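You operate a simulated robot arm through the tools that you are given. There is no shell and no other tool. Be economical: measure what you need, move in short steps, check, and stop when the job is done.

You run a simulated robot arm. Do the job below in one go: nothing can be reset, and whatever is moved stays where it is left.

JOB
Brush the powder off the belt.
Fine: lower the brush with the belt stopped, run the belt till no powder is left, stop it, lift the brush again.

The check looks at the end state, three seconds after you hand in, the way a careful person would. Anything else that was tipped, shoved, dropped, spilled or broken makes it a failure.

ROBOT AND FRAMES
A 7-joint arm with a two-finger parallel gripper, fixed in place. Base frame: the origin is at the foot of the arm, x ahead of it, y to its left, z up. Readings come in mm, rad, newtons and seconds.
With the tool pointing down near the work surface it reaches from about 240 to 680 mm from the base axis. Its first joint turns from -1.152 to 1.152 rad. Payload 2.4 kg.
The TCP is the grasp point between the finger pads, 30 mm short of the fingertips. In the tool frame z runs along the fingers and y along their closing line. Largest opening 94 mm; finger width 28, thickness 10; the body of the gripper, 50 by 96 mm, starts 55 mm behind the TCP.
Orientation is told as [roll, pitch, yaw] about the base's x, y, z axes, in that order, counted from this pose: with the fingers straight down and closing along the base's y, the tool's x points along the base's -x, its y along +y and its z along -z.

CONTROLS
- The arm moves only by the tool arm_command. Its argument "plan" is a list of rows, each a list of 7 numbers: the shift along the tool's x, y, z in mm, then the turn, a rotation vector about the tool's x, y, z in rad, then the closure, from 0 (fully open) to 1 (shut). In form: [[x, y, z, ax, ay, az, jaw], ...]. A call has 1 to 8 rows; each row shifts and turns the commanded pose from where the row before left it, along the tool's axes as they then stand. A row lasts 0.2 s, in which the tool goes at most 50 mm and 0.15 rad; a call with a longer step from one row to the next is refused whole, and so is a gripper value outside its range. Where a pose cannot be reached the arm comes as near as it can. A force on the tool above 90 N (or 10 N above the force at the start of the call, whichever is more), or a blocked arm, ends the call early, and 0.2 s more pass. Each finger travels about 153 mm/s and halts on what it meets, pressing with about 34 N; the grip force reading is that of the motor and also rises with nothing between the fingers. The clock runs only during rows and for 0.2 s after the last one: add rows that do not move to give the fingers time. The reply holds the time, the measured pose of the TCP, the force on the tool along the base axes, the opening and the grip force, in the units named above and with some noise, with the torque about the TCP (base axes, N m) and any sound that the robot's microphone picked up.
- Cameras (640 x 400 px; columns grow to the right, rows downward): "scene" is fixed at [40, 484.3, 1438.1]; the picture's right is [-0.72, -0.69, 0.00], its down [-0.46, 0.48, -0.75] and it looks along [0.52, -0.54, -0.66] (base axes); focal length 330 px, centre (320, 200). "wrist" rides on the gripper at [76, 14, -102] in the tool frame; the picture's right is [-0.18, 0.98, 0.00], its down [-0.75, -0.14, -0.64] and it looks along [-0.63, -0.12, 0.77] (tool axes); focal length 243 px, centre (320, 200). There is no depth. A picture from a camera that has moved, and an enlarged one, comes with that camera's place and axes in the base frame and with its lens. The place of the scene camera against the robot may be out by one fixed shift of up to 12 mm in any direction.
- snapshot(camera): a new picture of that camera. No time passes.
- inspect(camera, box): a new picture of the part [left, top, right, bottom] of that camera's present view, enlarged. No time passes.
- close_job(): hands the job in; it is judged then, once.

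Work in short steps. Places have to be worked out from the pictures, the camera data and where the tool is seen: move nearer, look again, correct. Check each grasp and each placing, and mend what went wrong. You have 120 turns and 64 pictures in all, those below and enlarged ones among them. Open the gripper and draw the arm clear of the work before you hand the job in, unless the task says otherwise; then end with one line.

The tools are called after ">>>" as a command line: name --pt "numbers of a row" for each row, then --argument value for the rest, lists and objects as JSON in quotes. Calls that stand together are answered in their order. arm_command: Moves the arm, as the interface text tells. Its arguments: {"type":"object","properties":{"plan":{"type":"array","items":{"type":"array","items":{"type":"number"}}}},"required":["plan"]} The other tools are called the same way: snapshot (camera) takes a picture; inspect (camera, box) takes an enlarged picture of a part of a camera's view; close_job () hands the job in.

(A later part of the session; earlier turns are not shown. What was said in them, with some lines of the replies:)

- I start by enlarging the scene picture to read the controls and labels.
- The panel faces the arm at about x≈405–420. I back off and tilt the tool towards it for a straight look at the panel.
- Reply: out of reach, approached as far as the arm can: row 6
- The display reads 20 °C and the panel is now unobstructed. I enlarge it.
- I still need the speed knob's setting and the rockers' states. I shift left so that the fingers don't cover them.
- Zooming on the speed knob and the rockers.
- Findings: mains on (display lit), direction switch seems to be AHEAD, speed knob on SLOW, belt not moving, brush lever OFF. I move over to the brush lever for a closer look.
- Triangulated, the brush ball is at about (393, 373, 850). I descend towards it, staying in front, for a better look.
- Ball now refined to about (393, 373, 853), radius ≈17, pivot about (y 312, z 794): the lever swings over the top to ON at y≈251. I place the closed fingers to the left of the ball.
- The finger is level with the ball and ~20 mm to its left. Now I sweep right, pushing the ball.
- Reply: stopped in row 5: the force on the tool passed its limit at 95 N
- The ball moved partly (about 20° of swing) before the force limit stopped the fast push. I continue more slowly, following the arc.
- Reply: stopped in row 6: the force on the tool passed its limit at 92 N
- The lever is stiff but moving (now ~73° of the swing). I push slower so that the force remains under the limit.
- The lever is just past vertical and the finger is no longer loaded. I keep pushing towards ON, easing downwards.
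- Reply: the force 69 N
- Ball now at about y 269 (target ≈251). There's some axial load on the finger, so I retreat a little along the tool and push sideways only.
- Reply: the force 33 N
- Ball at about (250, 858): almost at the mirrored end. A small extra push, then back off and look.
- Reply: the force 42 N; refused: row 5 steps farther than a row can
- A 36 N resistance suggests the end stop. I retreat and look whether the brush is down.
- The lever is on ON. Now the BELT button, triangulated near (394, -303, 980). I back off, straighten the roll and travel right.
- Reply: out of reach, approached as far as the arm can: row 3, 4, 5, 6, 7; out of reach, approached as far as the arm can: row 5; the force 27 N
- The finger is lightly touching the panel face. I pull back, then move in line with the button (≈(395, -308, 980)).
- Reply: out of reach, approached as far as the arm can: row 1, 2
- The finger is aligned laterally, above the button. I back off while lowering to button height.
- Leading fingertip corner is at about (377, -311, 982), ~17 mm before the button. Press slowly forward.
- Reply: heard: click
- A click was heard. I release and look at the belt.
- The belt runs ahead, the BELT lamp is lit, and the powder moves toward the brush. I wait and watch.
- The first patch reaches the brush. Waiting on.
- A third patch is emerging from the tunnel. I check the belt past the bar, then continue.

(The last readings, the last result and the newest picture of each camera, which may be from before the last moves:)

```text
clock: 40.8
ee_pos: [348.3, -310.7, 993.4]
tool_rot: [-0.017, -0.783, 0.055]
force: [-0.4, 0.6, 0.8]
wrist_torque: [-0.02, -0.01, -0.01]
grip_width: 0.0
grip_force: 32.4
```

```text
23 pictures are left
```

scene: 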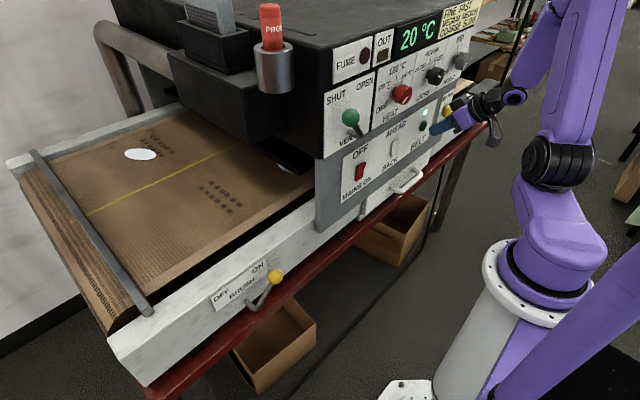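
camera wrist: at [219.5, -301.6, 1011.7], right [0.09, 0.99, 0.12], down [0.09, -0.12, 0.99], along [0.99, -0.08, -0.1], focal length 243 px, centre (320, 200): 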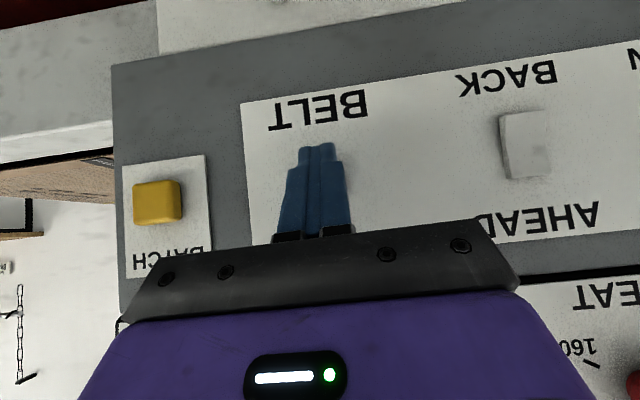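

A fourth patch follows. Keep waiting.

>>> arm_command --pt "0 0 0 0 0 0 1" --pt "0 0 0 0 0 0 1" --pt "0 0 0 0 0 0 1" --pt "0 0 0 0 0 0 1" --pt "0 0 0 0 0 0 1" --pt "0 0 0 0 0 0 1" --pt "0 0 0 0 0 0 1" --pt "0 0 0 0 0 0 1"

>>> arm_command --pt "0 0 0 0 0 0 1" --pt "0 0 0 0 0 0 1" --pt "0 0 0 0 0 0 1" --pt "0 0 0 0 0 0 1" --pt "0 0 0 0 0 0 1" --pt "0 0 0 0 0 0 1" --pt "0 0 0 0 0 0 1" --pt "0 0 0 0 0 0 1"

>>> arm_command --pt "0 0 0 0 0 0 1" --pt "0 0 0 0 0 0 1" --pt "0 0 0 0 0 0 1" --pt "0 0 0 0 0 0 1" --pt "0 0 0 0 0 0 1" --pt "0 0 0 0 0 0 1" --pt "0 0 0 0 0 0 1" --pt "0 0 0 0 0 0 1"

>>> arm_command --pt "0 0 0 0 0 0 1" --pt "0 0 0 0 0 0 1" --pt "0 0 0 0 0 0 1" --pt "0 0 0 0 0 0 1" --pt "0 0 0 0 0 0 1" --pt "0 0 0 0 0 0 1" --pt "0 0 0 0 0 0 1" --pt "0 0 0 0 0 0 1"

>>> arm_command --pt "0 0 0 0 0 0 1" --pt "0 0 0 0 0 0 1" --pt "0 0 0 0 0 0 1" --pt "0 0 0 0 0 0 1" --pt "0 0 0 0 0 0 1" --pt "0 0 0 0 0 0 1" --pt "0 0 0 0 0 0 1" --pt "0 0 0 0 0 0 1"

>>> snapshot --camera "scene"

```text
clock: 42.6
ee_pos: [348.3, -311.8, 993.7]
tool_rot: [-0.016, -0.781, 0.057]
force: [0.5, -0.6, 0.7]
wrist_torque: [-0.01, 0.0, -0.01]
grip_width: 0.1
grip_force: 33.5
```

```text
clock: 44.4
ee_pos: [346.8, -312.1, 993.3]
tool_rot: [-0.017, -0.781, 0.056]
force: [0.0, 0.3, 0.4]
wrist_torque: [0.0, -0.03, 0.0]
grip_width: 0.0
grip_force: 32.9
```

```text
clock: 46.2
ee_pos: [348.8, -310.7, 993.0]
tool_rot: [-0.017, -0.784, 0.055]
force: [-0.3, -0.5, 0.2]
wrist_torque: [-0.02, -0.01, -0.01]
grip_width: 0.4
grip_force: 32.8
```

```text
clock: 48.0
ee_pos: [348.7, -311.1, 993.4]
tool_rot: [-0.018, -0.782, 0.055]
force: [0.4, -0.5, 0.5]
wrist_torque: [0.03, 0.01, 0.0]
grip_width: 0.2
grip_force: 33.0
```

```text
clock: 49.8
ee_pos: [348.7, -312.1, 993.3]
tool_rot: [-0.018, -0.783, 0.054]
force: [0.4, 0.0, -0.3]
wrist_torque: [-0.01, 0.01, -0.02]
grip_width: 0.0
grip_force: 33.5
```

```text
22 pictures are left
```

scene: 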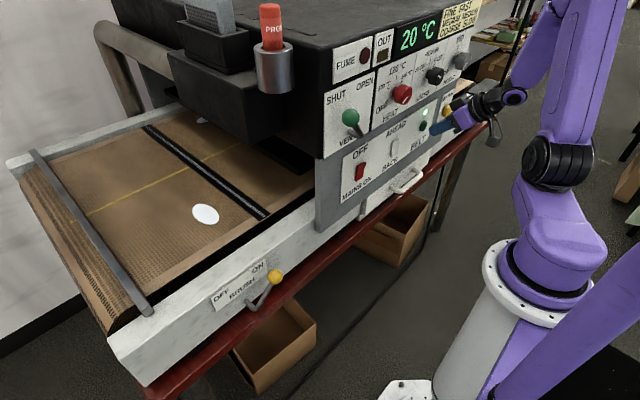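

A belt seam is visible (handy lap marker), and a fifth patch behind it. Continue.

>>> arm_command --pt "0 0 0 0 0 0 1" --pt "0 0 0 0 0 0 1" --pt "0 0 0 0 0 0 1" --pt "0 0 0 0 0 0 1" --pt "0 0 0 0 0 0 1" --pt "0 0 0 0 0 0 1" --pt "0 0 0 0 0 0 1" --pt "0 0 0 0 0 0 1"

>>> arm_command --pt "0 0 0 0 0 0 1" --pt "0 0 0 0 0 0 1" --pt "0 0 0 0 0 0 1" --pt "0 0 0 0 0 0 1" --pt "0 0 0 0 0 0 1" --pt "0 0 0 0 0 0 1" --pt "0 0 0 0 0 0 1" --pt "0 0 0 0 0 0 1"

>>> arm_command --pt "0 0 0 0 0 0 1" --pt "0 0 0 0 0 0 1" --pt "0 0 0 0 0 0 1" --pt "0 0 0 0 0 0 1" --pt "0 0 0 0 0 0 1" --pt "0 0 0 0 0 0 1" --pt "0 0 0 0 0 0 1" --pt "0 0 0 0 0 0 1"

>>> arm_command --pt "0 0 0 0 0 0 1" --pt "0 0 0 0 0 0 1" --pt "0 0 0 0 0 0 1" --pt "0 0 0 0 0 0 1" --pt "0 0 0 0 0 0 1" --pt "0 0 0 0 0 0 1" --pt "0 0 0 0 0 0 1" --pt "0 0 0 0 0 0 1"

>>> arm_command --pt "0 0 0 0 0 0 1" --pt "0 0 0 0 0 0 1" --pt "0 0 0 0 0 0 1" --pt "0 0 0 0 0 0 1" --pt "0 0 0 0 0 0 1" --pt "0 0 0 0 0 0 1" --pt "0 0 0 0 0 0 1" --pt "0 0 0 0 0 0 1"

>>> snapshot --camera "scene"

```text
clock: 51.6
ee_pos: [347.8, -311.3, 993.2]
tool_rot: [-0.018, -0.782, 0.057]
force: [0.0, 0.3, -0.5]
wrist_torque: [0.01, 0.04, -0.01]
grip_width: 0.0
grip_force: 33.0
```

```text
clock: 53.4
ee_pos: [348.9, -311.6, 993.2]
tool_rot: [-0.018, -0.782, 0.057]
force: [-0.4, 0.6, 0.2]
wrist_torque: [-0.01, 0.0, -0.03]
grip_width: 0.1
grip_force: 33.3
```

```text
clock: 55.2
ee_pos: [348.2, -311.3, 993.2]
tool_rot: [-0.017, -0.781, 0.055]
force: [0.1, -0.5, 0.6]
wrist_torque: [0.0, 0.05, -0.02]
grip_width: 0.0
grip_force: 33.1
```

```text
clock: 57.0
ee_pos: [349.3, -312.0, 993.1]
tool_rot: [-0.017, -0.784, 0.056]
force: [0.0, -0.5, 0.0]
wrist_torque: [-0.02, 0.01, 0.0]
grip_width: 0.0
grip_force: 33.3
```

```text
clock: 58.8
ee_pos: [348.0, -311.2, 993.3]
tool_rot: [-0.018, -0.782, 0.057]
force: [0.2, 0.1, 0.3]
wrist_torque: [0.0, 0.02, 0.05]
grip_width: 0.0
grip_force: 32.6
```

```text
21 pictures are left
```

scene: 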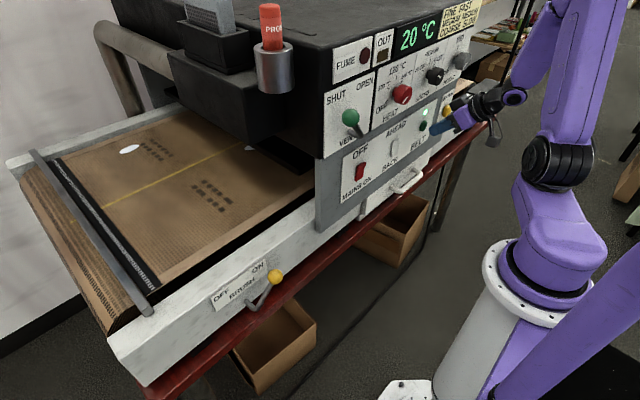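

Fifth patch nears the brush; a faint white spot sits near the tunnel. Continue.

>>> inspect --camera "scene" --box '[90, 100, 330, 250]'

>>> arm_command --pt "0 0 0 0 0 0 1" --pt "0 0 0 0 0 0 1" --pt "0 0 0 0 0 0 1" --pt "0 0 0 0 0 0 1" --pt "0 0 0 0 0 0 1" --pt "0 0 0 0 0 0 1" --pt "0 0 0 0 0 0 1" --pt "0 0 0 0 0 0 1"

>>> arm_command --pt "0 0 0 0 0 0 1" --pt "0 0 0 0 0 0 1" --pt "0 0 0 0 0 0 1" --pt "0 0 0 0 0 0 1" --pt "0 0 0 0 0 0 1" --pt "0 0 0 0 0 0 1" --pt "0 0 0 0 0 0 1" --pt "0 0 0 0 0 0 1"

>>> arm_command --pt "0 0 0 0 0 0 1" --pt "0 0 0 0 0 0 1" --pt "0 0 0 0 0 0 1" --pt "0 0 0 0 0 0 1" --pt "0 0 0 0 0 0 1" --pt "0 0 0 0 0 0 1" --pt "0 0 0 0 0 0 1" --pt "0 0 0 0 0 0 1"

>>> arm_command --pt "0 0 0 0 0 0 1" --pt "0 0 0 0 0 0 1" --pt "0 0 0 0 0 0 1" --pt "0 0 0 0 0 0 1" --pt "0 0 0 0 0 0 1" --pt "0 0 0 0 0 0 1" --pt "0 0 0 0 0 0 1" --pt "0 0 0 0 0 0 1"

>>> arm_command --pt "0 0 0 0 0 0 1" --pt "0 0 0 0 0 0 1" --pt "0 0 0 0 0 0 1" --pt "0 0 0 0 0 0 1" --pt "0 0 0 0 0 0 1" --pt "0 0 0 0 0 0 1" --pt "0 0 0 0 0 0 1" --pt "0 0 0 0 0 0 1"

>>> inspect --camera "scene" --box '[0, 100, 320, 300]'

```text
2.67 times, centred on (210, 175) of scene
camera zoom: at [40.0, 484.3, 1438.1], right [-0.72, -0.69, 0.0], down [-0.46, 0.48, -0.75], along [0.52, -0.54, -0.66], focal length 880 px, centre (613, 267)
```

zoom: 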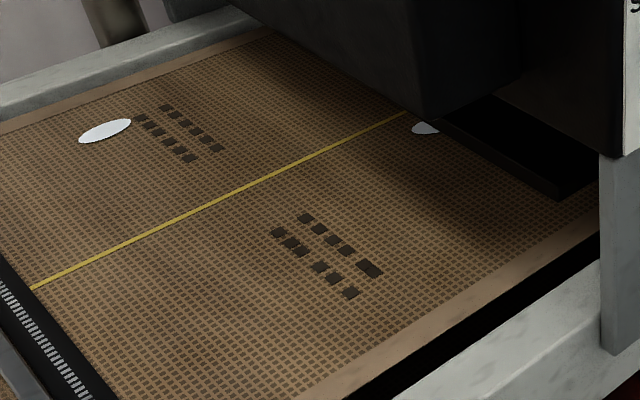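

```text
clock: 60.6
ee_pos: [348.3, -312.3, 994.2]
tool_rot: [-0.018, -0.782, 0.056]
force: [0.1, -0.3, 0.7]
wrist_torque: [-0.02, 0.0, -0.01]
grip_width: 0.0
grip_force: 32.8
```

```text
clock: 62.4
ee_pos: [349.3, -310.9, 993.1]
tool_rot: [-0.018, -0.781, 0.056]
force: [-0.5, -1.0, -1.0]
wrist_torque: [-0.01, -0.01, 0.0]
grip_width: 0.0
grip_force: 33.0
```

```text
clock: 64.2
ee_pos: [349.4, -312.1, 993.6]
tool_rot: [-0.018, -0.781, 0.056]
force: [-0.6, -0.4, 0.6]
wrist_torque: [-0.02, 0.01, 0.0]
grip_width: 0.2
grip_force: 32.8
```

```text
clock: 66.0
ee_pos: [348.4, -312.8, 993.9]
tool_rot: [-0.019, -0.784, 0.056]
force: [0.6, -0.3, 0.0]
wrist_torque: [0.0, 0.01, 0.0]
grip_width: 0.0
grip_force: 33.4
```

```text
clock: 67.8
ee_pos: [347.7, -311.3, 993.6]
tool_rot: [-0.018, -0.782, 0.057]
force: [0.5, -0.9, -0.1]
wrist_torque: [0.0, -0.03, 0.02]
grip_width: 0.1
grip_force: 33.4
```

```text
2.00 times, centred on (160, 200) of scene
camera zoom: at [40.0, 484.3, 1438.1], right [-0.72, -0.69, 0.0], down [-0.46, 0.48, -0.75], along [0.52, -0.54, -0.66], focal length 660 px, centre (640, 200)
```

zoom: 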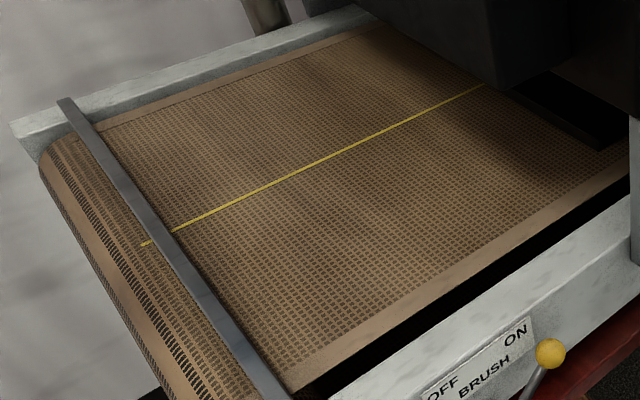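

All patches are gone from the visible stretch (they have been shrinking with brushing). I keep it running to make sure nothing else comes out of the tunnel.

>>> arm_command --pt "0 0 0 0 0 0 1" --pt "0 0 0 0 0 0 1" --pt "0 0 0 0 0 0 1" --pt "0 0 0 0 0 0 1" --pt "0 0 0 0 0 0 1" --pt "0 0 0 0 0 0 1" --pt "0 0 0 0 0 0 1" --pt "0 0 0 0 0 0 1"

>>> arm_command --pt "0 0 0 0 0 0 1" --pt "0 0 0 0 0 0 1" --pt "0 0 0 0 0 0 1" --pt "0 0 0 0 0 0 1" --pt "0 0 0 0 0 0 1" --pt "0 0 0 0 0 0 1" --pt "0 0 0 0 0 0 1" --pt "0 0 0 0 0 0 1"

>>> arm_command --pt "0 0 0 0 0 0 1" --pt "0 0 0 0 0 0 1" --pt "0 0 0 0 0 0 1" --pt "0 0 0 0 0 0 1" --pt "0 0 0 0 0 0 1" --pt "0 0 0 0 0 0 1" --pt "0 0 0 0 0 0 1" --pt "0 0 0 0 0 0 1"

>>> arm_command --pt "0 0 0 0 0 0 1" --pt "0 0 0 0 0 0 1" --pt "0 0 0 0 0 0 1" --pt "0 0 0 0 0 0 1" --pt "0 0 0 0 0 0 1" --pt "0 0 0 0 0 0 1" --pt "0 0 0 0 0 0 1" --pt "0 0 0 0 0 0 1"

>>> arm_command --pt "0 0 0 0 0 0 1" --pt "0 0 0 0 0 0 1" --pt "0 0 0 0 0 0 1" --pt "0 0 0 0 0 0 1" --pt "0 0 0 0 0 0 1" --pt "0 0 0 0 0 0 1" --pt "0 0 0 0 0 0 1" --pt "0 0 0 0 0 0 1"

>>> inspect --camera "scene" --box '[0, 100, 320, 300]'

```text
clock: 69.6
ee_pos: [348.7, -310.9, 993.2]
tool_rot: [-0.016, -0.783, 0.055]
force: [-0.2, 0.3, -0.1]
wrist_torque: [0.01, 0.01, 0.0]
grip_width: 0.0
grip_force: 32.3
```

```text
clock: 71.4
ee_pos: [349.0, -310.7, 992.7]
tool_rot: [-0.016, -0.783, 0.056]
force: [0.1, -0.2, -0.1]
wrist_torque: [-0.02, 0.0, 0.01]
grip_width: 0.0
grip_force: 32.9
```

```text
clock: 73.2
ee_pos: [348.5, -311.7, 993.0]
tool_rot: [-0.018, -0.783, 0.056]
force: [-0.4, 0.3, -0.4]
wrist_torque: [0.0, 0.0, 0.02]
grip_width: 0.0
grip_force: 32.7
```

```text
clock: 75.0
ee_pos: [348.4, -311.0, 993.3]
tool_rot: [-0.018, -0.783, 0.056]
force: [0.5, 0.5, 0.4]
wrist_torque: [0.0, -0.02, 0.0]
grip_width: 0.0
grip_force: 33.2
```

```text
clock: 76.8
ee_pos: [349.1, -311.9, 993.5]
tool_rot: [-0.018, -0.781, 0.055]
force: [1.0, 0.6, -0.2]
wrist_torque: [-0.02, 0.0, -0.02]
grip_width: 0.0
grip_force: 33.3
```

```text
2.00 times, centred on (160, 200) of scene
camera zoom: at [40.0, 484.3, 1438.1], right [-0.72, -0.69, 0.0], down [-0.46, 0.48, -0.75], along [0.52, -0.54, -0.66], focal length 660 px, centre (640, 200)
```

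zoom: 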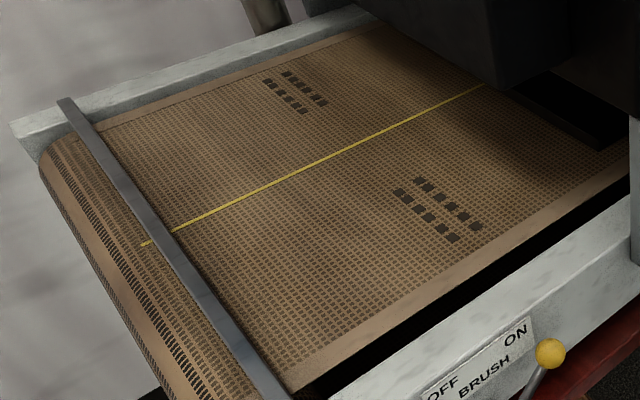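

Still clean. One more stretch for certainty, then stop the belt.

>>> arm_command --pt "0 0 0 0 0 0 1" --pt "0 0 0 0 0 0 1" --pt "0 0 0 0 0 0 1" --pt "0 0 0 0 0 0 1" --pt "0 0 0 0 0 0 1" --pt "0 0 0 0 0 0 1" --pt "0 0 0 0 0 0 1" --pt "0 0 0 0 0 0 1"

>>> arm_command --pt "0 0 0 0 0 0 1" --pt "0 0 0 0 0 0 1" --pt "0 0 0 0 0 0 1" --pt "0 0 0 0 0 0 1" --pt "0 0 0 0 0 0 1" --pt "0 0 0 0 0 0 1" --pt "0 0 0 0 0 0 1" --pt "0 0 0 0 0 0 1"

>>> arm_command --pt "0 0 0 0 0 0 1" --pt "0 0 0 0 0 0 1" --pt "0 0 0 0 0 0 1" --pt "0 0 0 0 0 0 1" --pt "0 0 0 0 0 0 1" --pt "0 0 0 0 0 0 1" --pt "0 0 0 0 0 0 1" --pt "0 0 0 0 0 0 1"

>>> arm_command --pt "0 0 0 0 0 0 1" --pt "0 0 0 0 0 0 1" --pt "0 0 0 0 0 0 1" --pt "0 0 0 0 0 0 1" --pt "0 0 0 0 0 0 1" --pt "0 0 0 0 0 0 1" --pt "0 0 0 0 0 0 1" --pt "0 0 0 0 0 0 1"

>>> inspect --camera "scene" --box '[0, 100, 320, 300]'

```text
clock: 78.6
ee_pos: [348.9, -311.4, 994.5]
tool_rot: [-0.018, -0.781, 0.057]
force: [-0.1, 0.6, 0.3]
wrist_torque: [-0.01, 0.01, 0.04]
grip_width: 0.0
grip_force: 32.7
```

```text
clock: 80.4
ee_pos: [347.7, -311.3, 994.0]
tool_rot: [-0.017, -0.783, 0.055]
force: [-1.1, -0.7, -0.4]
wrist_torque: [0.0, 0.03, -0.02]
grip_width: 0.2
grip_force: 33.4
```

```text
clock: 82.2
ee_pos: [347.5, -312.2, 994.1]
tool_rot: [-0.017, -0.781, 0.056]
force: [-0.6, -0.8, -0.2]
wrist_torque: [-0.02, 0.03, 0.0]
grip_width: 0.0
grip_force: 33.1
```

```text
clock: 84.0
ee_pos: [348.4, -311.9, 994.0]
tool_rot: [-0.017, -0.784, 0.056]
force: [-0.6, 1.3, 0.0]
wrist_torque: [0.0, -0.01, 0.01]
grip_width: 0.1
grip_force: 33.4
```

```text
2.00 times, centred on (160, 200) of scene
camera zoom: at [40.0, 484.3, 1438.1], right [-0.72, -0.69, 0.0], down [-0.46, 0.48, -0.75], along [0.52, -0.54, -0.66], focal length 660 px, centre (640, 200)
```

zoom: 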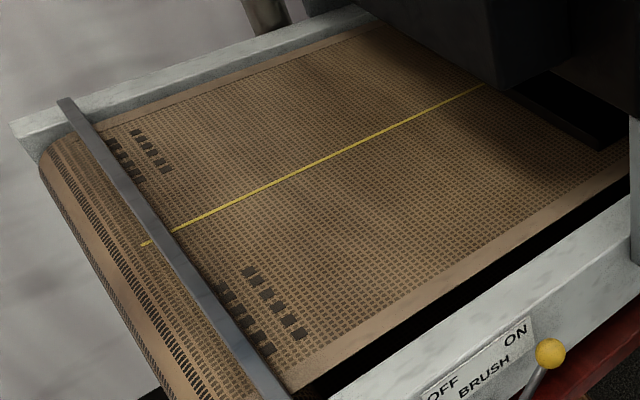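

Clean. I press the BELT button again with the same stroke, and release.

>>> arm_command --pt "-3.5 0 3.5 0 0 0 1" --pt "-3.5 0 3.5 0 0 0 1" --pt "-3.5 0 3.5 0 0 0 1" --pt "0 0 0 0 0 0 1" --pt "6 0 -6 0 0 0 1" --pt "5 0 -5 0 0 0 1"

>>> snapshot --camera "scene"

```text
clock: 85.4
ee_pos: [348.0, -311.9, 993.6]
tool_rot: [-0.017, -0.783, 0.055]
force: [0.5, -0.3, 0.2]
wrist_torque: [0.01, 0.02, 0.03]
grip_width: 0.0
grip_force: 32.9
heard: click
```

```text
16 pictures are left
```

scene: 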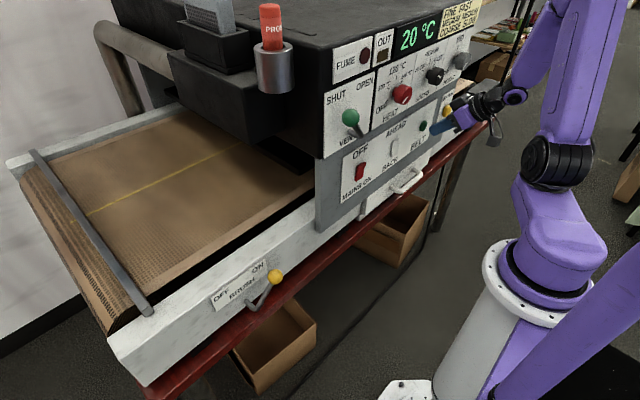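

The lamp is off and the belt stopped. I back away from the panel and turn the tool downwards, so I can pass in front of the panel without reach trouble.

>>> arm_command --pt "16 0 -16 0 0 0 1" --pt "16 0 -16 0 0 0 1" --pt "0 0 0 0 0.15 0 1" --pt "0 0 0 0 0.15 0 1" --pt "0 0 0 0 0.15 0 1" --pt "0 0 0 0 0.15 0 1"

```text
clock: 86.8
ee_pos: [303.6, -314.7, 994.0]
tool_rot: [-0.014, -0.183, 0.044]
force: [0.2, 0.0, -0.5]
wrist_torque: [0.02, -0.02, 0.0]
grip_width: 0.0
grip_force: 33.2
```

>>> arm_command --pt "0 48 0 0 0 0 1" --pt "0 48 0 0 0 0 1" --pt "0 48 0 0 0 0 1" --pt "0 48 0 0 0 0 1" --pt "0 48 0 0 0 0 1" --pt "0 48 0 0 0 0 1" --pt "0 48 0 0 0 0 1" --pt "0 48 0 0 0 0 1"

>>> arm_command --pt "0 48 0 0 0 0 1" --pt "0 48 0 0 0 0 1" --pt "0 35 0 0 0 -0.044 1" --pt "0 0 0 0 -0.15 0 1" --pt "0 0 0 0 -0.15 0 1"

>>> snapshot --camera "wrist"

```text
clock: 88.6
ee_pos: [289.0, -10.8, 993.2]
tool_rot: [-0.012, -0.185, 0.045]
force: [-0.1, 0.3, 0.2]
wrist_torque: [0.01, -0.03, -0.03]
grip_width: 0.1
grip_force: 33.0
out of reach, approached as far as the arm can: row 7, 8
```

```text
clock: 89.8
ee_pos: [297.2, -19.1, 995.8]
tool_rot: [-0.022, -0.481, 0.098]
force: [0.1, -0.3, 0.4]
wrist_torque: [0.0, 0.09, 0.01]
grip_width: 0.0
grip_force: 33.1
out of reach, approached as far as the arm can: row 1, 2, 3, 5
```

```text
15 pictures are left
camera wrist: at [182.6, -14.2, 1050.4], right [0.08, 0.99, 0.07], down [0.38, -0.09, 0.92], along [0.92, -0.05, -0.39], focal length 243 px, centre (320, 200)
```

wrist: 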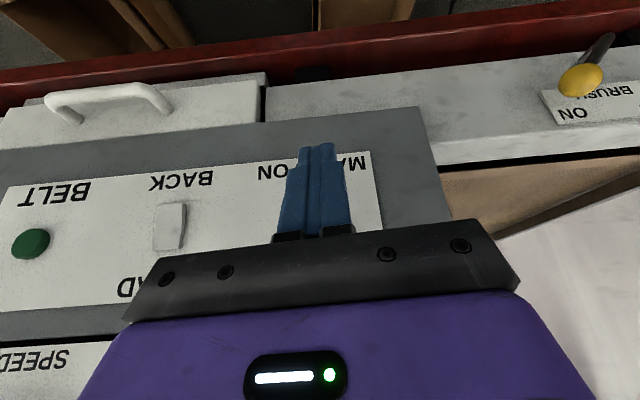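

The arm can't pass close in at this height; passing higher worked before. I rise first, then travel left.

>>> arm_command --pt "-16 0 -31 0 0 0 1" --pt "-16 0 -31 0 0 0 1" --pt "-16 0 -31 0 0 0 1" --pt "-16 0 -31 0 0 0 1" --pt "0 40 0 0 0 0 1" --pt "0 45 0 0 0 0 1" --pt "0 45 0 0 0 0 1" --pt "0 45 0 0 0 0 1"

```text
clock: 91.6
ee_pos: [278.3, 89.9, 1110.2]
tool_rot: [-0.011, -0.491, 0.098]
force: [-0.5, 0.2, 0.8]
wrist_torque: [-0.01, -0.04, 0.03]
grip_width: 0.0
grip_force: 32.7
out of reach, approached as far as the arm can: row 7, 8
```

>>> arm_command --pt "-13 20 7 0.046 0 0.086 1" --pt "-5 40 3 0 0 0 1" --pt "0 45 0 0 0 0 1" --pt "0 30 0 0 0 0 1"

>>> snapshot --camera "wrist"

```text
clock: 92.6
ee_pos: [288.3, 66.7, 1102.6]
tool_rot: [-0.014, -0.49, 0.0]
force: [-0.8, 0.5, 0.3]
wrist_torque: [-0.02, 0.0, 0.02]
grip_width: 0.0
grip_force: 33.5
out of reach, approached as far as the arm can: row 1, 2, 3, 4
```

```text
14 pictures are left
camera wrist: at [173.4, 83.0, 1156.1], right [0.17, 0.98, 0.07], down [0.36, -0.13, 0.92], along [0.92, -0.13, -0.38], focal length 243 px, centre (320, 200)
```

wrist: 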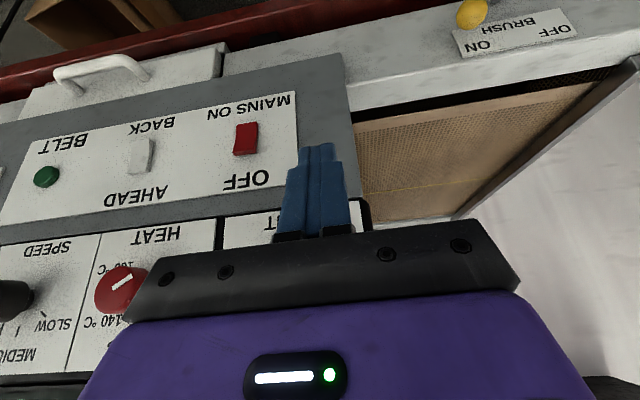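

>>> arm_command --pt "0 0 0 0 0.12 0 1" --pt "0 0 0 0 0.12 0 1" --pt "0 0 0 0 0.12 0 1"

>>> snapshot --camera "scene"

```text
clock: 93.4
ee_pos: [267.0, 12.2, 1049.1]
tool_rot: [0.033, -0.239, -0.005]
force: [0.4, -0.4, -0.9]
wrist_torque: [-0.03, 0.01, 0.01]
grip_width: 0.0
grip_force: 33.1
out of reach, approached as far as the arm can: row 1, 2, 3
```

```text
13 pictures are left
```

scene: 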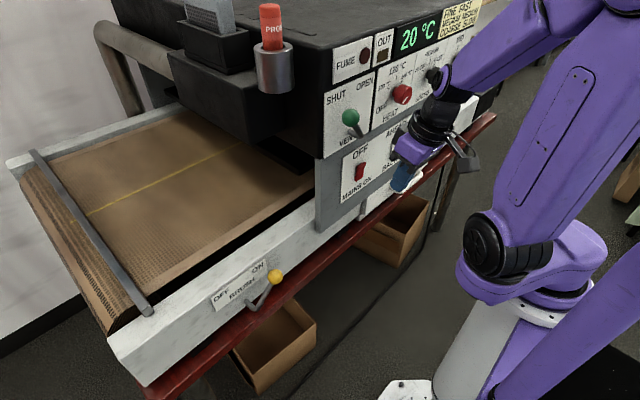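

The arm is folded too tightly near its base. I move a little outward to regain reach, in small steps.

>>> arm_command --pt "-10 0 0 0 0.05 0 1" --pt "-10 0 0 0 0.05 0 1" --pt "-10 0 0 0 0 0 1" --pt "0 0 0 0 0 0 1"

```text
clock: 94.4
ee_pos: [269.3, 5.2, 1016.2]
tool_rot: [0.059, -0.169, -0.004]
force: [0.1, -0.3, -0.6]
wrist_torque: [0.01, 0.01, 0.0]
grip_width: 0.0
grip_force: 33.3
out of reach, approached as far as the arm can: row 1, 2, 3
```

>>> arm_command --pt "0 -48 0 0 0 0 1" --pt "0 -48 0 0 0 0 1" --pt "0 0 0 0 0 0 1"

```text
clock: 95.2
ee_pos: [217.9, -76.1, 1009.5]
tool_rot: [0.037, -0.152, 0.0]
force: [0.0, 0.0, -0.5]
wrist_torque: [-0.03, 0.01, -0.01]
grip_width: 0.0
grip_force: 33.0
out of reach, approached as far as the arm can: row 1, 2
```

>>> arm_command --pt "-25 0 -20 0 0 0 1" --pt "-25 0 -20 0 0 0 1" --pt "-20 0 -20 0 0 0 1" --pt "-10 0 -20 0 0 0 1" --pt "0 0 -30 0 0 0 1"

>>> snapshot --camera "scene"

```text
clock: 96.4
ee_pos: [238.8, -77.0, 1012.5]
tool_rot: [0.04, -0.156, -0.002]
force: [-0.7, 0.4, 0.9]
wrist_torque: [0.02, -0.01, -0.02]
grip_width: 0.0
grip_force: 32.9
out of reach, approached as far as the arm can: row 1, 2, 3, 4, 5
```

```text
12 pictures are left
```

scene: 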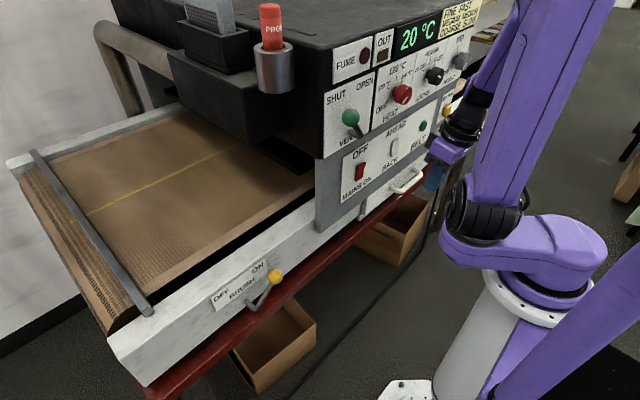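

The base joint seems wound up against its limit in this posture. I return to the right, where the arm was fine, then go up toward the original pose.

>>> arm_command --pt "-5 -45 0 0 0 0 1" --pt "-8 -45 0 0 0 0 1" --pt "-10 -45 0 0 0 0 1" --pt "-10 -45 0 0 0 0 1" --pt "-10 -40 0 0 0 0 1" --pt "0 0 0 0 0 0 1"

```text
clock: 97.8
ee_pos: [253.8, -297.3, 994.2]
tool_rot: [0.035, -0.147, -0.003]
force: [-0.9, 0.7, 0.0]
wrist_torque: [-0.02, 0.0, -0.03]
grip_width: 0.1
grip_force: 32.6
out of reach, approached as far as the arm can: row 1, 4, 5
```

>>> arm_command --pt "-25 0 0 0 0.07 0 1" --pt "-20 0 0 0 0.07 0 1" --pt "0 0 -40 0 0 0 1" --pt "0 0 -45 0 0 0 1" --pt "0 0 -45 0 0 0 1" --pt "0 0 0 0 0 0 1"

>>> snapshot --camera "scene"

```text
clock: 99.2
ee_pos: [239.4, -283.3, 1013.7]
tool_rot: [0.039, -0.161, -0.004]
force: [0.4, -0.2, 0.3]
wrist_torque: [0.0, -0.02, 0.0]
grip_width: 0.2
grip_force: 33.3
out of reach, approached as far as the arm can: row 1, 2, 3, 4, 5
```

```text
11 pictures are left
```

scene: 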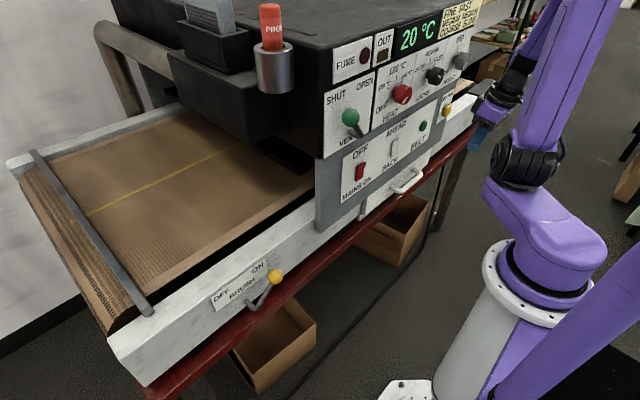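

The limit seems tied to the wrist tilt. I tilt forward again and extend outward.

>>> arm_command --pt "0 0 0 0 -0.15 0 1" --pt "0 0 0 0 -0.15 0 1" --pt "-20 0 10 0 0 0 1" --pt "-20 0 10 0 0 0 1" --pt "0 0 0 0 0 0 1"

```text
clock: 100.4
ee_pos: [286.5, -285.3, 1012.6]
tool_rot: [0.036, -0.445, -0.013]
force: [-0.7, -0.6, 0.6]
wrist_torque: [-0.02, 0.0, 0.0]
grip_width: 0.0
grip_force: 33.5
```

>>> arm_command --pt "-15 0 -26 0 0 0 1" --pt "-15 0 -26 0 0 0 1" --pt "-15 0 -26 0 0 0 1" --pt "-15 0 -26 0 0 0 1" --pt "0 0 0 0 0 0 1"

```text
clock: 101.6
ee_pos: [295.7, -289.6, 1129.6]
tool_rot: [0.039, -0.446, -0.014]
force: [-0.8, 0.0, -0.3]
wrist_torque: [0.0, 0.01, 0.02]
grip_width: 0.0
grip_force: 32.4
```

Tracking well at this height. Travel left.

>>> arm_command --pt "0 45 0 0 0 0 1" --pt "0 45 0 0 0 0 1" --pt "0 45 0 0 0 0 1" --pt "0 45 0 0 0 0 1" --pt "0 0 0 0 0 0 1"

```text
clock: 102.8
ee_pos: [290.6, -107.4, 1137.8]
tool_rot: [0.039, -0.447, -0.013]
force: [0.3, 0.3, -0.7]
wrist_torque: [-0.01, 0.0, -0.01]
grip_width: 0.0
grip_force: 32.5
```

>>> arm_command --pt "0 40 0 0 0 0 1" --pt "0 40 0 0 0 0 1" --pt "0 40 0 0 0 0 1" --pt "0 40 0 0 0 0 1" --pt "0 40 0 0 0 0 1" --pt "0 0 0 0 0 0 1"

```text
clock: 104.2
ee_pos: [289.6, 77.0, 1135.1]
tool_rot: [0.053, -0.454, -0.014]
force: [-0.4, -0.6, 0.3]
wrist_torque: [0.01, -0.03, 0.01]
grip_width: 0.0
grip_force: 33.0
out of reach, approached as far as the arm can: row 5
```

Base-turn limit again at y≈77. I step outward a bit and yaw the tool left, which takes the wrist away from the limit.

>>> arm_command --pt "-16 0 0 -0.06 0 -0.13 1" --pt "-16 0 0 -0.06 0 -0.13 1" --pt "0 0 0 0 0 0 1"

>>> snapshot --camera "scene"

```text
clock: 105.0
ee_pos: [319.7, 75.7, 1152.8]
tool_rot: [0.031, -0.456, 0.277]
force: [-0.4, 0.1, -0.1]
wrist_torque: [0.0, -0.03, -0.01]
grip_width: 0.0
grip_force: 33.3
```

```text
10 pictures are left
```

scene: 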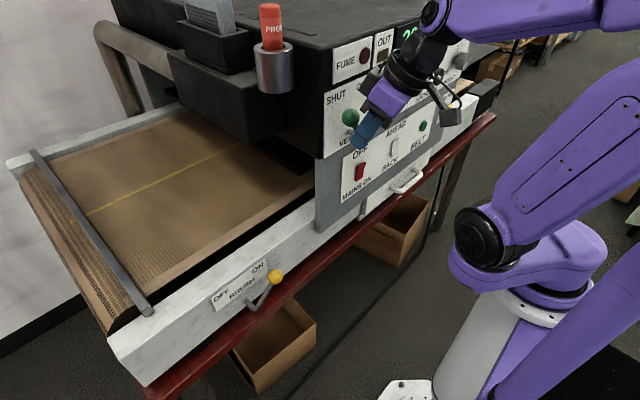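

>>> arm_command --pt "-9.8 38.5 4.8 0 0 0 1" --pt "-9.8 38.5 4.8 0 0 0 1" --pt "-9.8 38.5 4.8 0 0 0 1" --pt "0 0 0 0 0 0 1"

```text
clock: 106.0
ee_pos: [320.9, 150.8, 1137.1]
tool_rot: [0.055, -0.467, 0.276]
force: [-0.3, 0.1, 0.6]
wrist_torque: [-0.02, -0.01, 0.0]
grip_width: 0.0
grip_force: 32.8
out of reach, approached as far as the arm can: row 2, 3
```

>>> arm_command --pt "-5 0 0 -0.06 0 -0.13 1" --pt "-5 0 0 -0.06 0 -0.13 1" --pt "-10 25 5 0 0 0 1" --pt "-15 25 5 0 0 0 1" --pt "0 0 0 0 0 0 1"

```text
clock: 107.2
ee_pos: [326.0, 211.8, 1145.0]
tool_rot: [0.028, -0.466, 0.564]
force: [-0.5, -0.6, -0.7]
wrist_torque: [0.01, -0.01, -0.02]
grip_width: 0.0
grip_force: 33.0
```

Past the panel now at (326, 212, 1145). I descend in front of the frame, to the right of the ball.

>>> arm_command --pt "17 -1.7 34.8 0 0 0 1" --pt "17 -1.7 34.8 0 0 0 1" --pt "17 -1.7 34.8 0 0 0 1" --pt "17 -1.7 34.8 0 0 0 1" --pt "0 0 0 0 0 0 1"

```text
clock: 108.4
ee_pos: [333.5, 209.5, 991.8]
tool_rot: [0.024, -0.459, 0.567]
force: [-1.0, 0.6, -0.3]
wrist_torque: [0.02, 0.02, 0.02]
grip_width: 0.0
grip_force: 32.9
out of reach, approached as far as the arm can: row 4
```

>>> arm_command --pt "4.8 -13.5 32 0 0 0 1" --pt "4.8 -13.5 32 0 0 0 1" --pt "4.8 -13.5 32 0 0 0 1" --pt "0 0 0 0 0 0 1"

>>> snapshot --camera "wrist"

```text
clock: 109.4
ee_pos: [381.4, 194.4, 895.9]
tool_rot: [0.022, -0.464, 0.564]
force: [0.1, 0.5, -0.5]
wrist_torque: [0.03, 0.01, -0.01]
grip_width: 0.1
grip_force: 33.1
```

```text
9 pictures are left
camera wrist: at [279.1, 143.1, 954.1], right [-0.4, 0.91, 0.1], down [0.41, 0.08, 0.91], along [0.82, 0.4, -0.41], focal length 243 px, centre (320, 200)
```

wrist: 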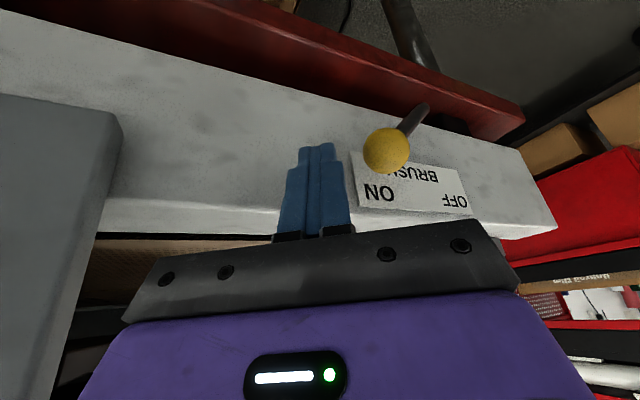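

Ball is visible to the left of the fingers. I take the yaw back out and settle to pushing height.

>>> arm_command --pt "0 0 0 0.056 0 0.112 1" --pt "0 0 0 0.056 0 0.112 1" --pt "0 0 0 0.056 0 0.112 1" --pt "0 0 0 0.056 0 0.112 1" --pt "2 3 11.4 0 0 0 1" --pt "2 3 11.4 0 0 0 1" --pt "0 0 0 0 0 0 1"

>>> snapshot --camera "wrist"

```text
clock: 111.0
ee_pos: [389.0, 201.1, 876.0]
tool_rot: [0.021, -0.455, 0.067]
force: [-0.2, 0.1, 1.5]
wrist_torque: [0.0, 0.02, -0.02]
grip_width: 0.2
grip_force: 32.8
```

```text
8 pictures are left
camera wrist: at [273.5, 206.2, 934.9], right [0.09, 0.99, 0.1], down [0.41, -0.13, 0.9], along [0.91, -0.04, -0.41], focal length 243 px, centre (320, 200)
```

wrist: 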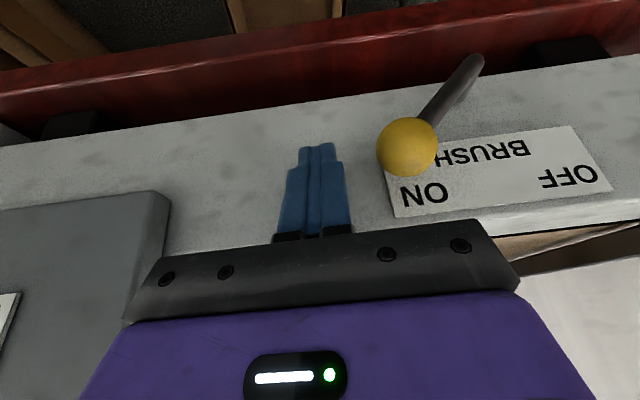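

Ball at (393, 255, 855); gap ~25 mm. I close the gap and push left slowly, rising slightly with the arc.

>>> arm_command --pt "0 12 0 0 0 0 1" --pt "0 8 0 0 0 0 1" --pt "0 4 0 0 0 0 1" --pt "0 4 -1 0 0 0 1" --pt "0 4 -1 0 0 0 1" --pt "0 4 -1 0 0 0 1" --pt "0 4 -1 0 0 0 1" --pt "0 4 -1 0 0 0 1"

>>> arm_command --pt "0 3 -1 0 0 0 1" --pt "0 3 -1 0 0 0 1" --pt "0 3 -1 0 0 0 1" --pt "0 3 -1 0 0 0 1" --pt "0 3 -1 0 0 0 1" --pt "0 3 -1 0 0 0 1" --pt "0 3 -1 0 0 0 1" --pt "0 3 -1 0 0 0 1"

```text
clock: 112.8
ee_pos: [385.3, 231.3, 881.9]
tool_rot: [0.021, -0.458, 0.033]
force: [-2.3, -12.4, 8.7]
wrist_torque: [-0.1, 0.06, 0.01]
grip_width: 0.0
grip_force: 32.9
stopped in row 8: the force on the tool passed its limit at 95 N (the readings are from after the stop); the commanded pose is now the measured one
```

```text
clock: 114.6
ee_pos: [378.7, 258.3, 888.7]
tool_rot: [0.019, -0.453, 0.049]
force: [0.1, -0.4, -0.2]
wrist_torque: [0.0, 0.03, -0.01]
grip_width: 0.0
grip_force: 33.4
```

>>> snapshot --camera "wrist"

```text
7 pictures are left
camera wrist: at [264.6, 265.3, 946.5], right [0.11, 0.99, 0.1], down [0.41, -0.13, 0.9], along [0.91, -0.06, -0.42], focal length 243 px, centre (320, 200)
```

wrist: 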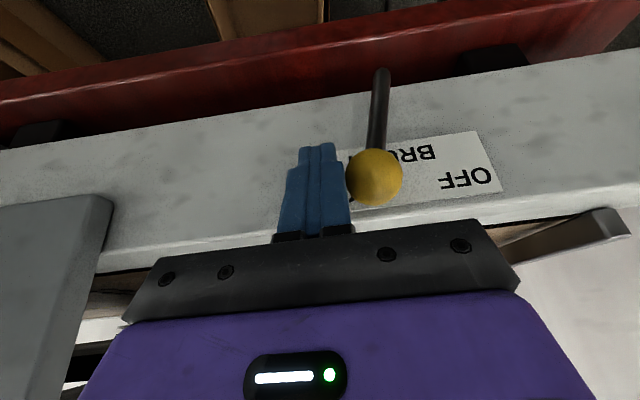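

Ball at y≈290, approaching the top. Keep pushing, restoring a little x.

>>> arm_command --pt "-2 5 1 0 0 0 1" --pt "-2 4 1 0 0 0 1" --pt "-2 4 1 0 0 0 1" --pt "0 4 0 0 0 0 1" --pt "0 4 0 0 0 0 1" --pt "0 4 0 0 0 0 1" --pt "0 4 0 0 0 0 1" --pt "0 4 0 0 0 0 1"

>>> arm_command --pt "0 4 1 0 0 0 1" --pt "0 4 1 0 0 0 1" --pt "0 4 1 0 0 0 1" --pt "0 4 1 0 0 0 1" --pt "0 4 1 0 0 0 1" --pt "0 4 1 0 0 0 1" --pt "0 3 1 0 0 0 1" --pt "0 3 1 0 0 0 1"

```text
clock: 116.4
ee_pos: [385.9, 289.6, 889.8]
tool_rot: [0.021, -0.456, 0.038]
force: [0.4, -1.1, 0.2]
wrist_torque: [0.02, 0.01, 0.05]
grip_width: 0.0
grip_force: 33.3
```

```text
clock: 118.2
ee_pos: [388.0, 320.9, 884.1]
tool_rot: [0.022, -0.456, 0.039]
force: [-0.3, -0.3, -2.0]
wrist_torque: [0.0, -0.02, 0.0]
grip_width: 0.3
grip_force: 32.9
```

>>> snapshot --camera "wrist"

```text
6 pictures are left
camera wrist: at [274.5, 329.0, 940.5], right [0.12, 0.99, 0.1], down [0.4, -0.14, 0.91], along [0.91, -0.07, -0.41], focal length 243 px, centre (320, 200)
```

wrist: 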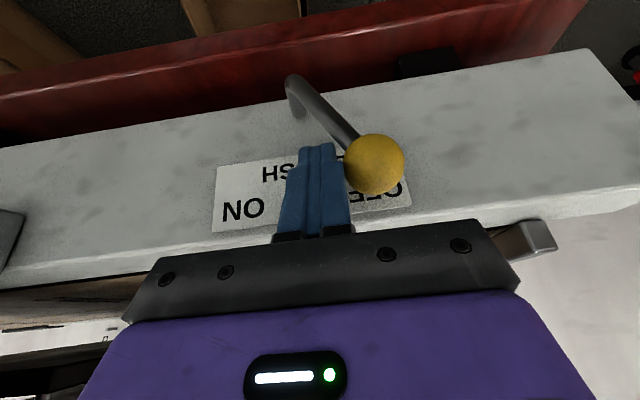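

Ball at y≈352; about 20 mm to go. Push to the stop, then look.

>>> arm_command --pt "0 4 1 0 0 0 1" --pt "0 4 1 0 0 0 1" --pt "0 4 1 0 0 0 1" --pt "0 4 1 0 0 0 1" --pt "0 3 0 0 0 0 1" --pt "0 3 0 0 0 0 1" --pt "0 3 0 0 0 0 1" --pt "0 3 0 0 0 0 1"

```text
clock: 120.0
ee_pos: [390.0, 344.9, 879.2]
tool_rot: [0.019, -0.457, 0.032]
force: [6.7, -20.3, 1.8]
wrist_torque: [-0.48, -0.18, -0.04]
grip_width: 0.1
grip_force: 32.4
```

>>> arm_command --pt "0 3 0 0 0 0 1" --pt "0 3 0 0 0 0 1" --pt "0 3 0 0 0 0 1" --pt "0 0 0 0 0 0 1"

```text
clock: 121.0
ee_pos: [390.9, 348.0, 877.3]
tool_rot: [0.004, -0.458, 0.025]
force: [-2.3, -55.6, 15.8]
wrist_torque: [-0.96, 0.03, 0.3]
grip_width: 0.1
grip_force: 32.6
```

The force rises to 56 N with no more movement, so it's at its stop. I withdraw to the right and back, then open the gripper.

>>> arm_command --pt "0 -12 0 0 0 0 1" --pt "0 -10 0 0 0 0 1" --pt "0 0 -35 0 0 0 1" --pt "0 0 -45 0 0 0 1" --pt "10 0 -45 0 0 0 1" --pt "10 0 -30 0 0 0 0.5" --pt "0 0 0 0 0 0 0" --pt "0 0 0 0 0 0 0"

>>> snapshot --camera "wrist"

>>> snapshot --camera "scene"

```text
clock: 122.8
ee_pos: [304.9, 327.2, 1010.2]
tool_rot: [0.018, -0.457, 0.038]
force: [-0.4, 0.3, 0.9]
wrist_torque: [0.01, 0.04, 0.0]
grip_width: 94.0
grip_force: 0.2
```

```text
5 pictures are left
camera wrist: at [190.6, 335.6, 1068.2], right [0.12, 0.99, 0.1], down [0.4, -0.14, 0.91], along [0.91, -0.07, -0.41], focal length 243 px, centre (320, 200)
```

wrist: 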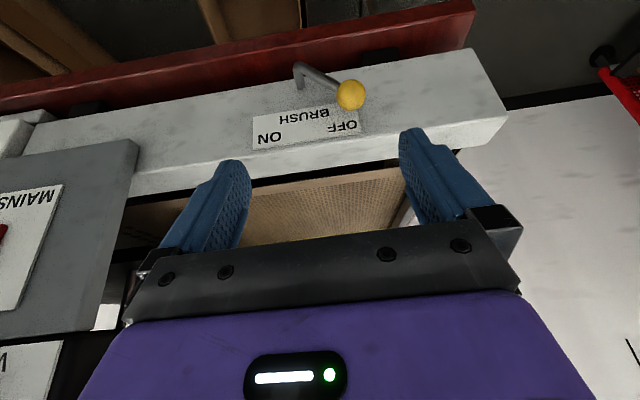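

```text
4 pictures are left
```

scene: 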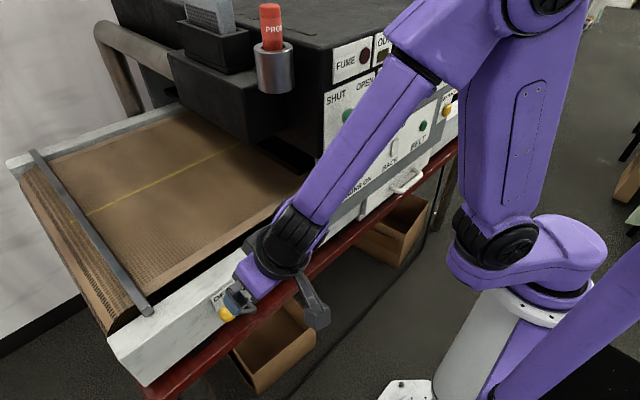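

The lever is back at its starting OFF position (ball at ≈(393, 367, 856)). The belt is stopped and clean, and the open gripper is clear of the machine, so I hand in.

>>> close_job

```text
The job is handed in.
```

The powder is off the belt: the brush went down with the belt stopped, the belt ran at its existing SLOW setting until no powder showed, then it was stopped and the brush lever put back to OFF. I took "Fine:" as the start of the detailed steps, not the powder grade on the FINE/FAST card, so I left the speed knob alone.
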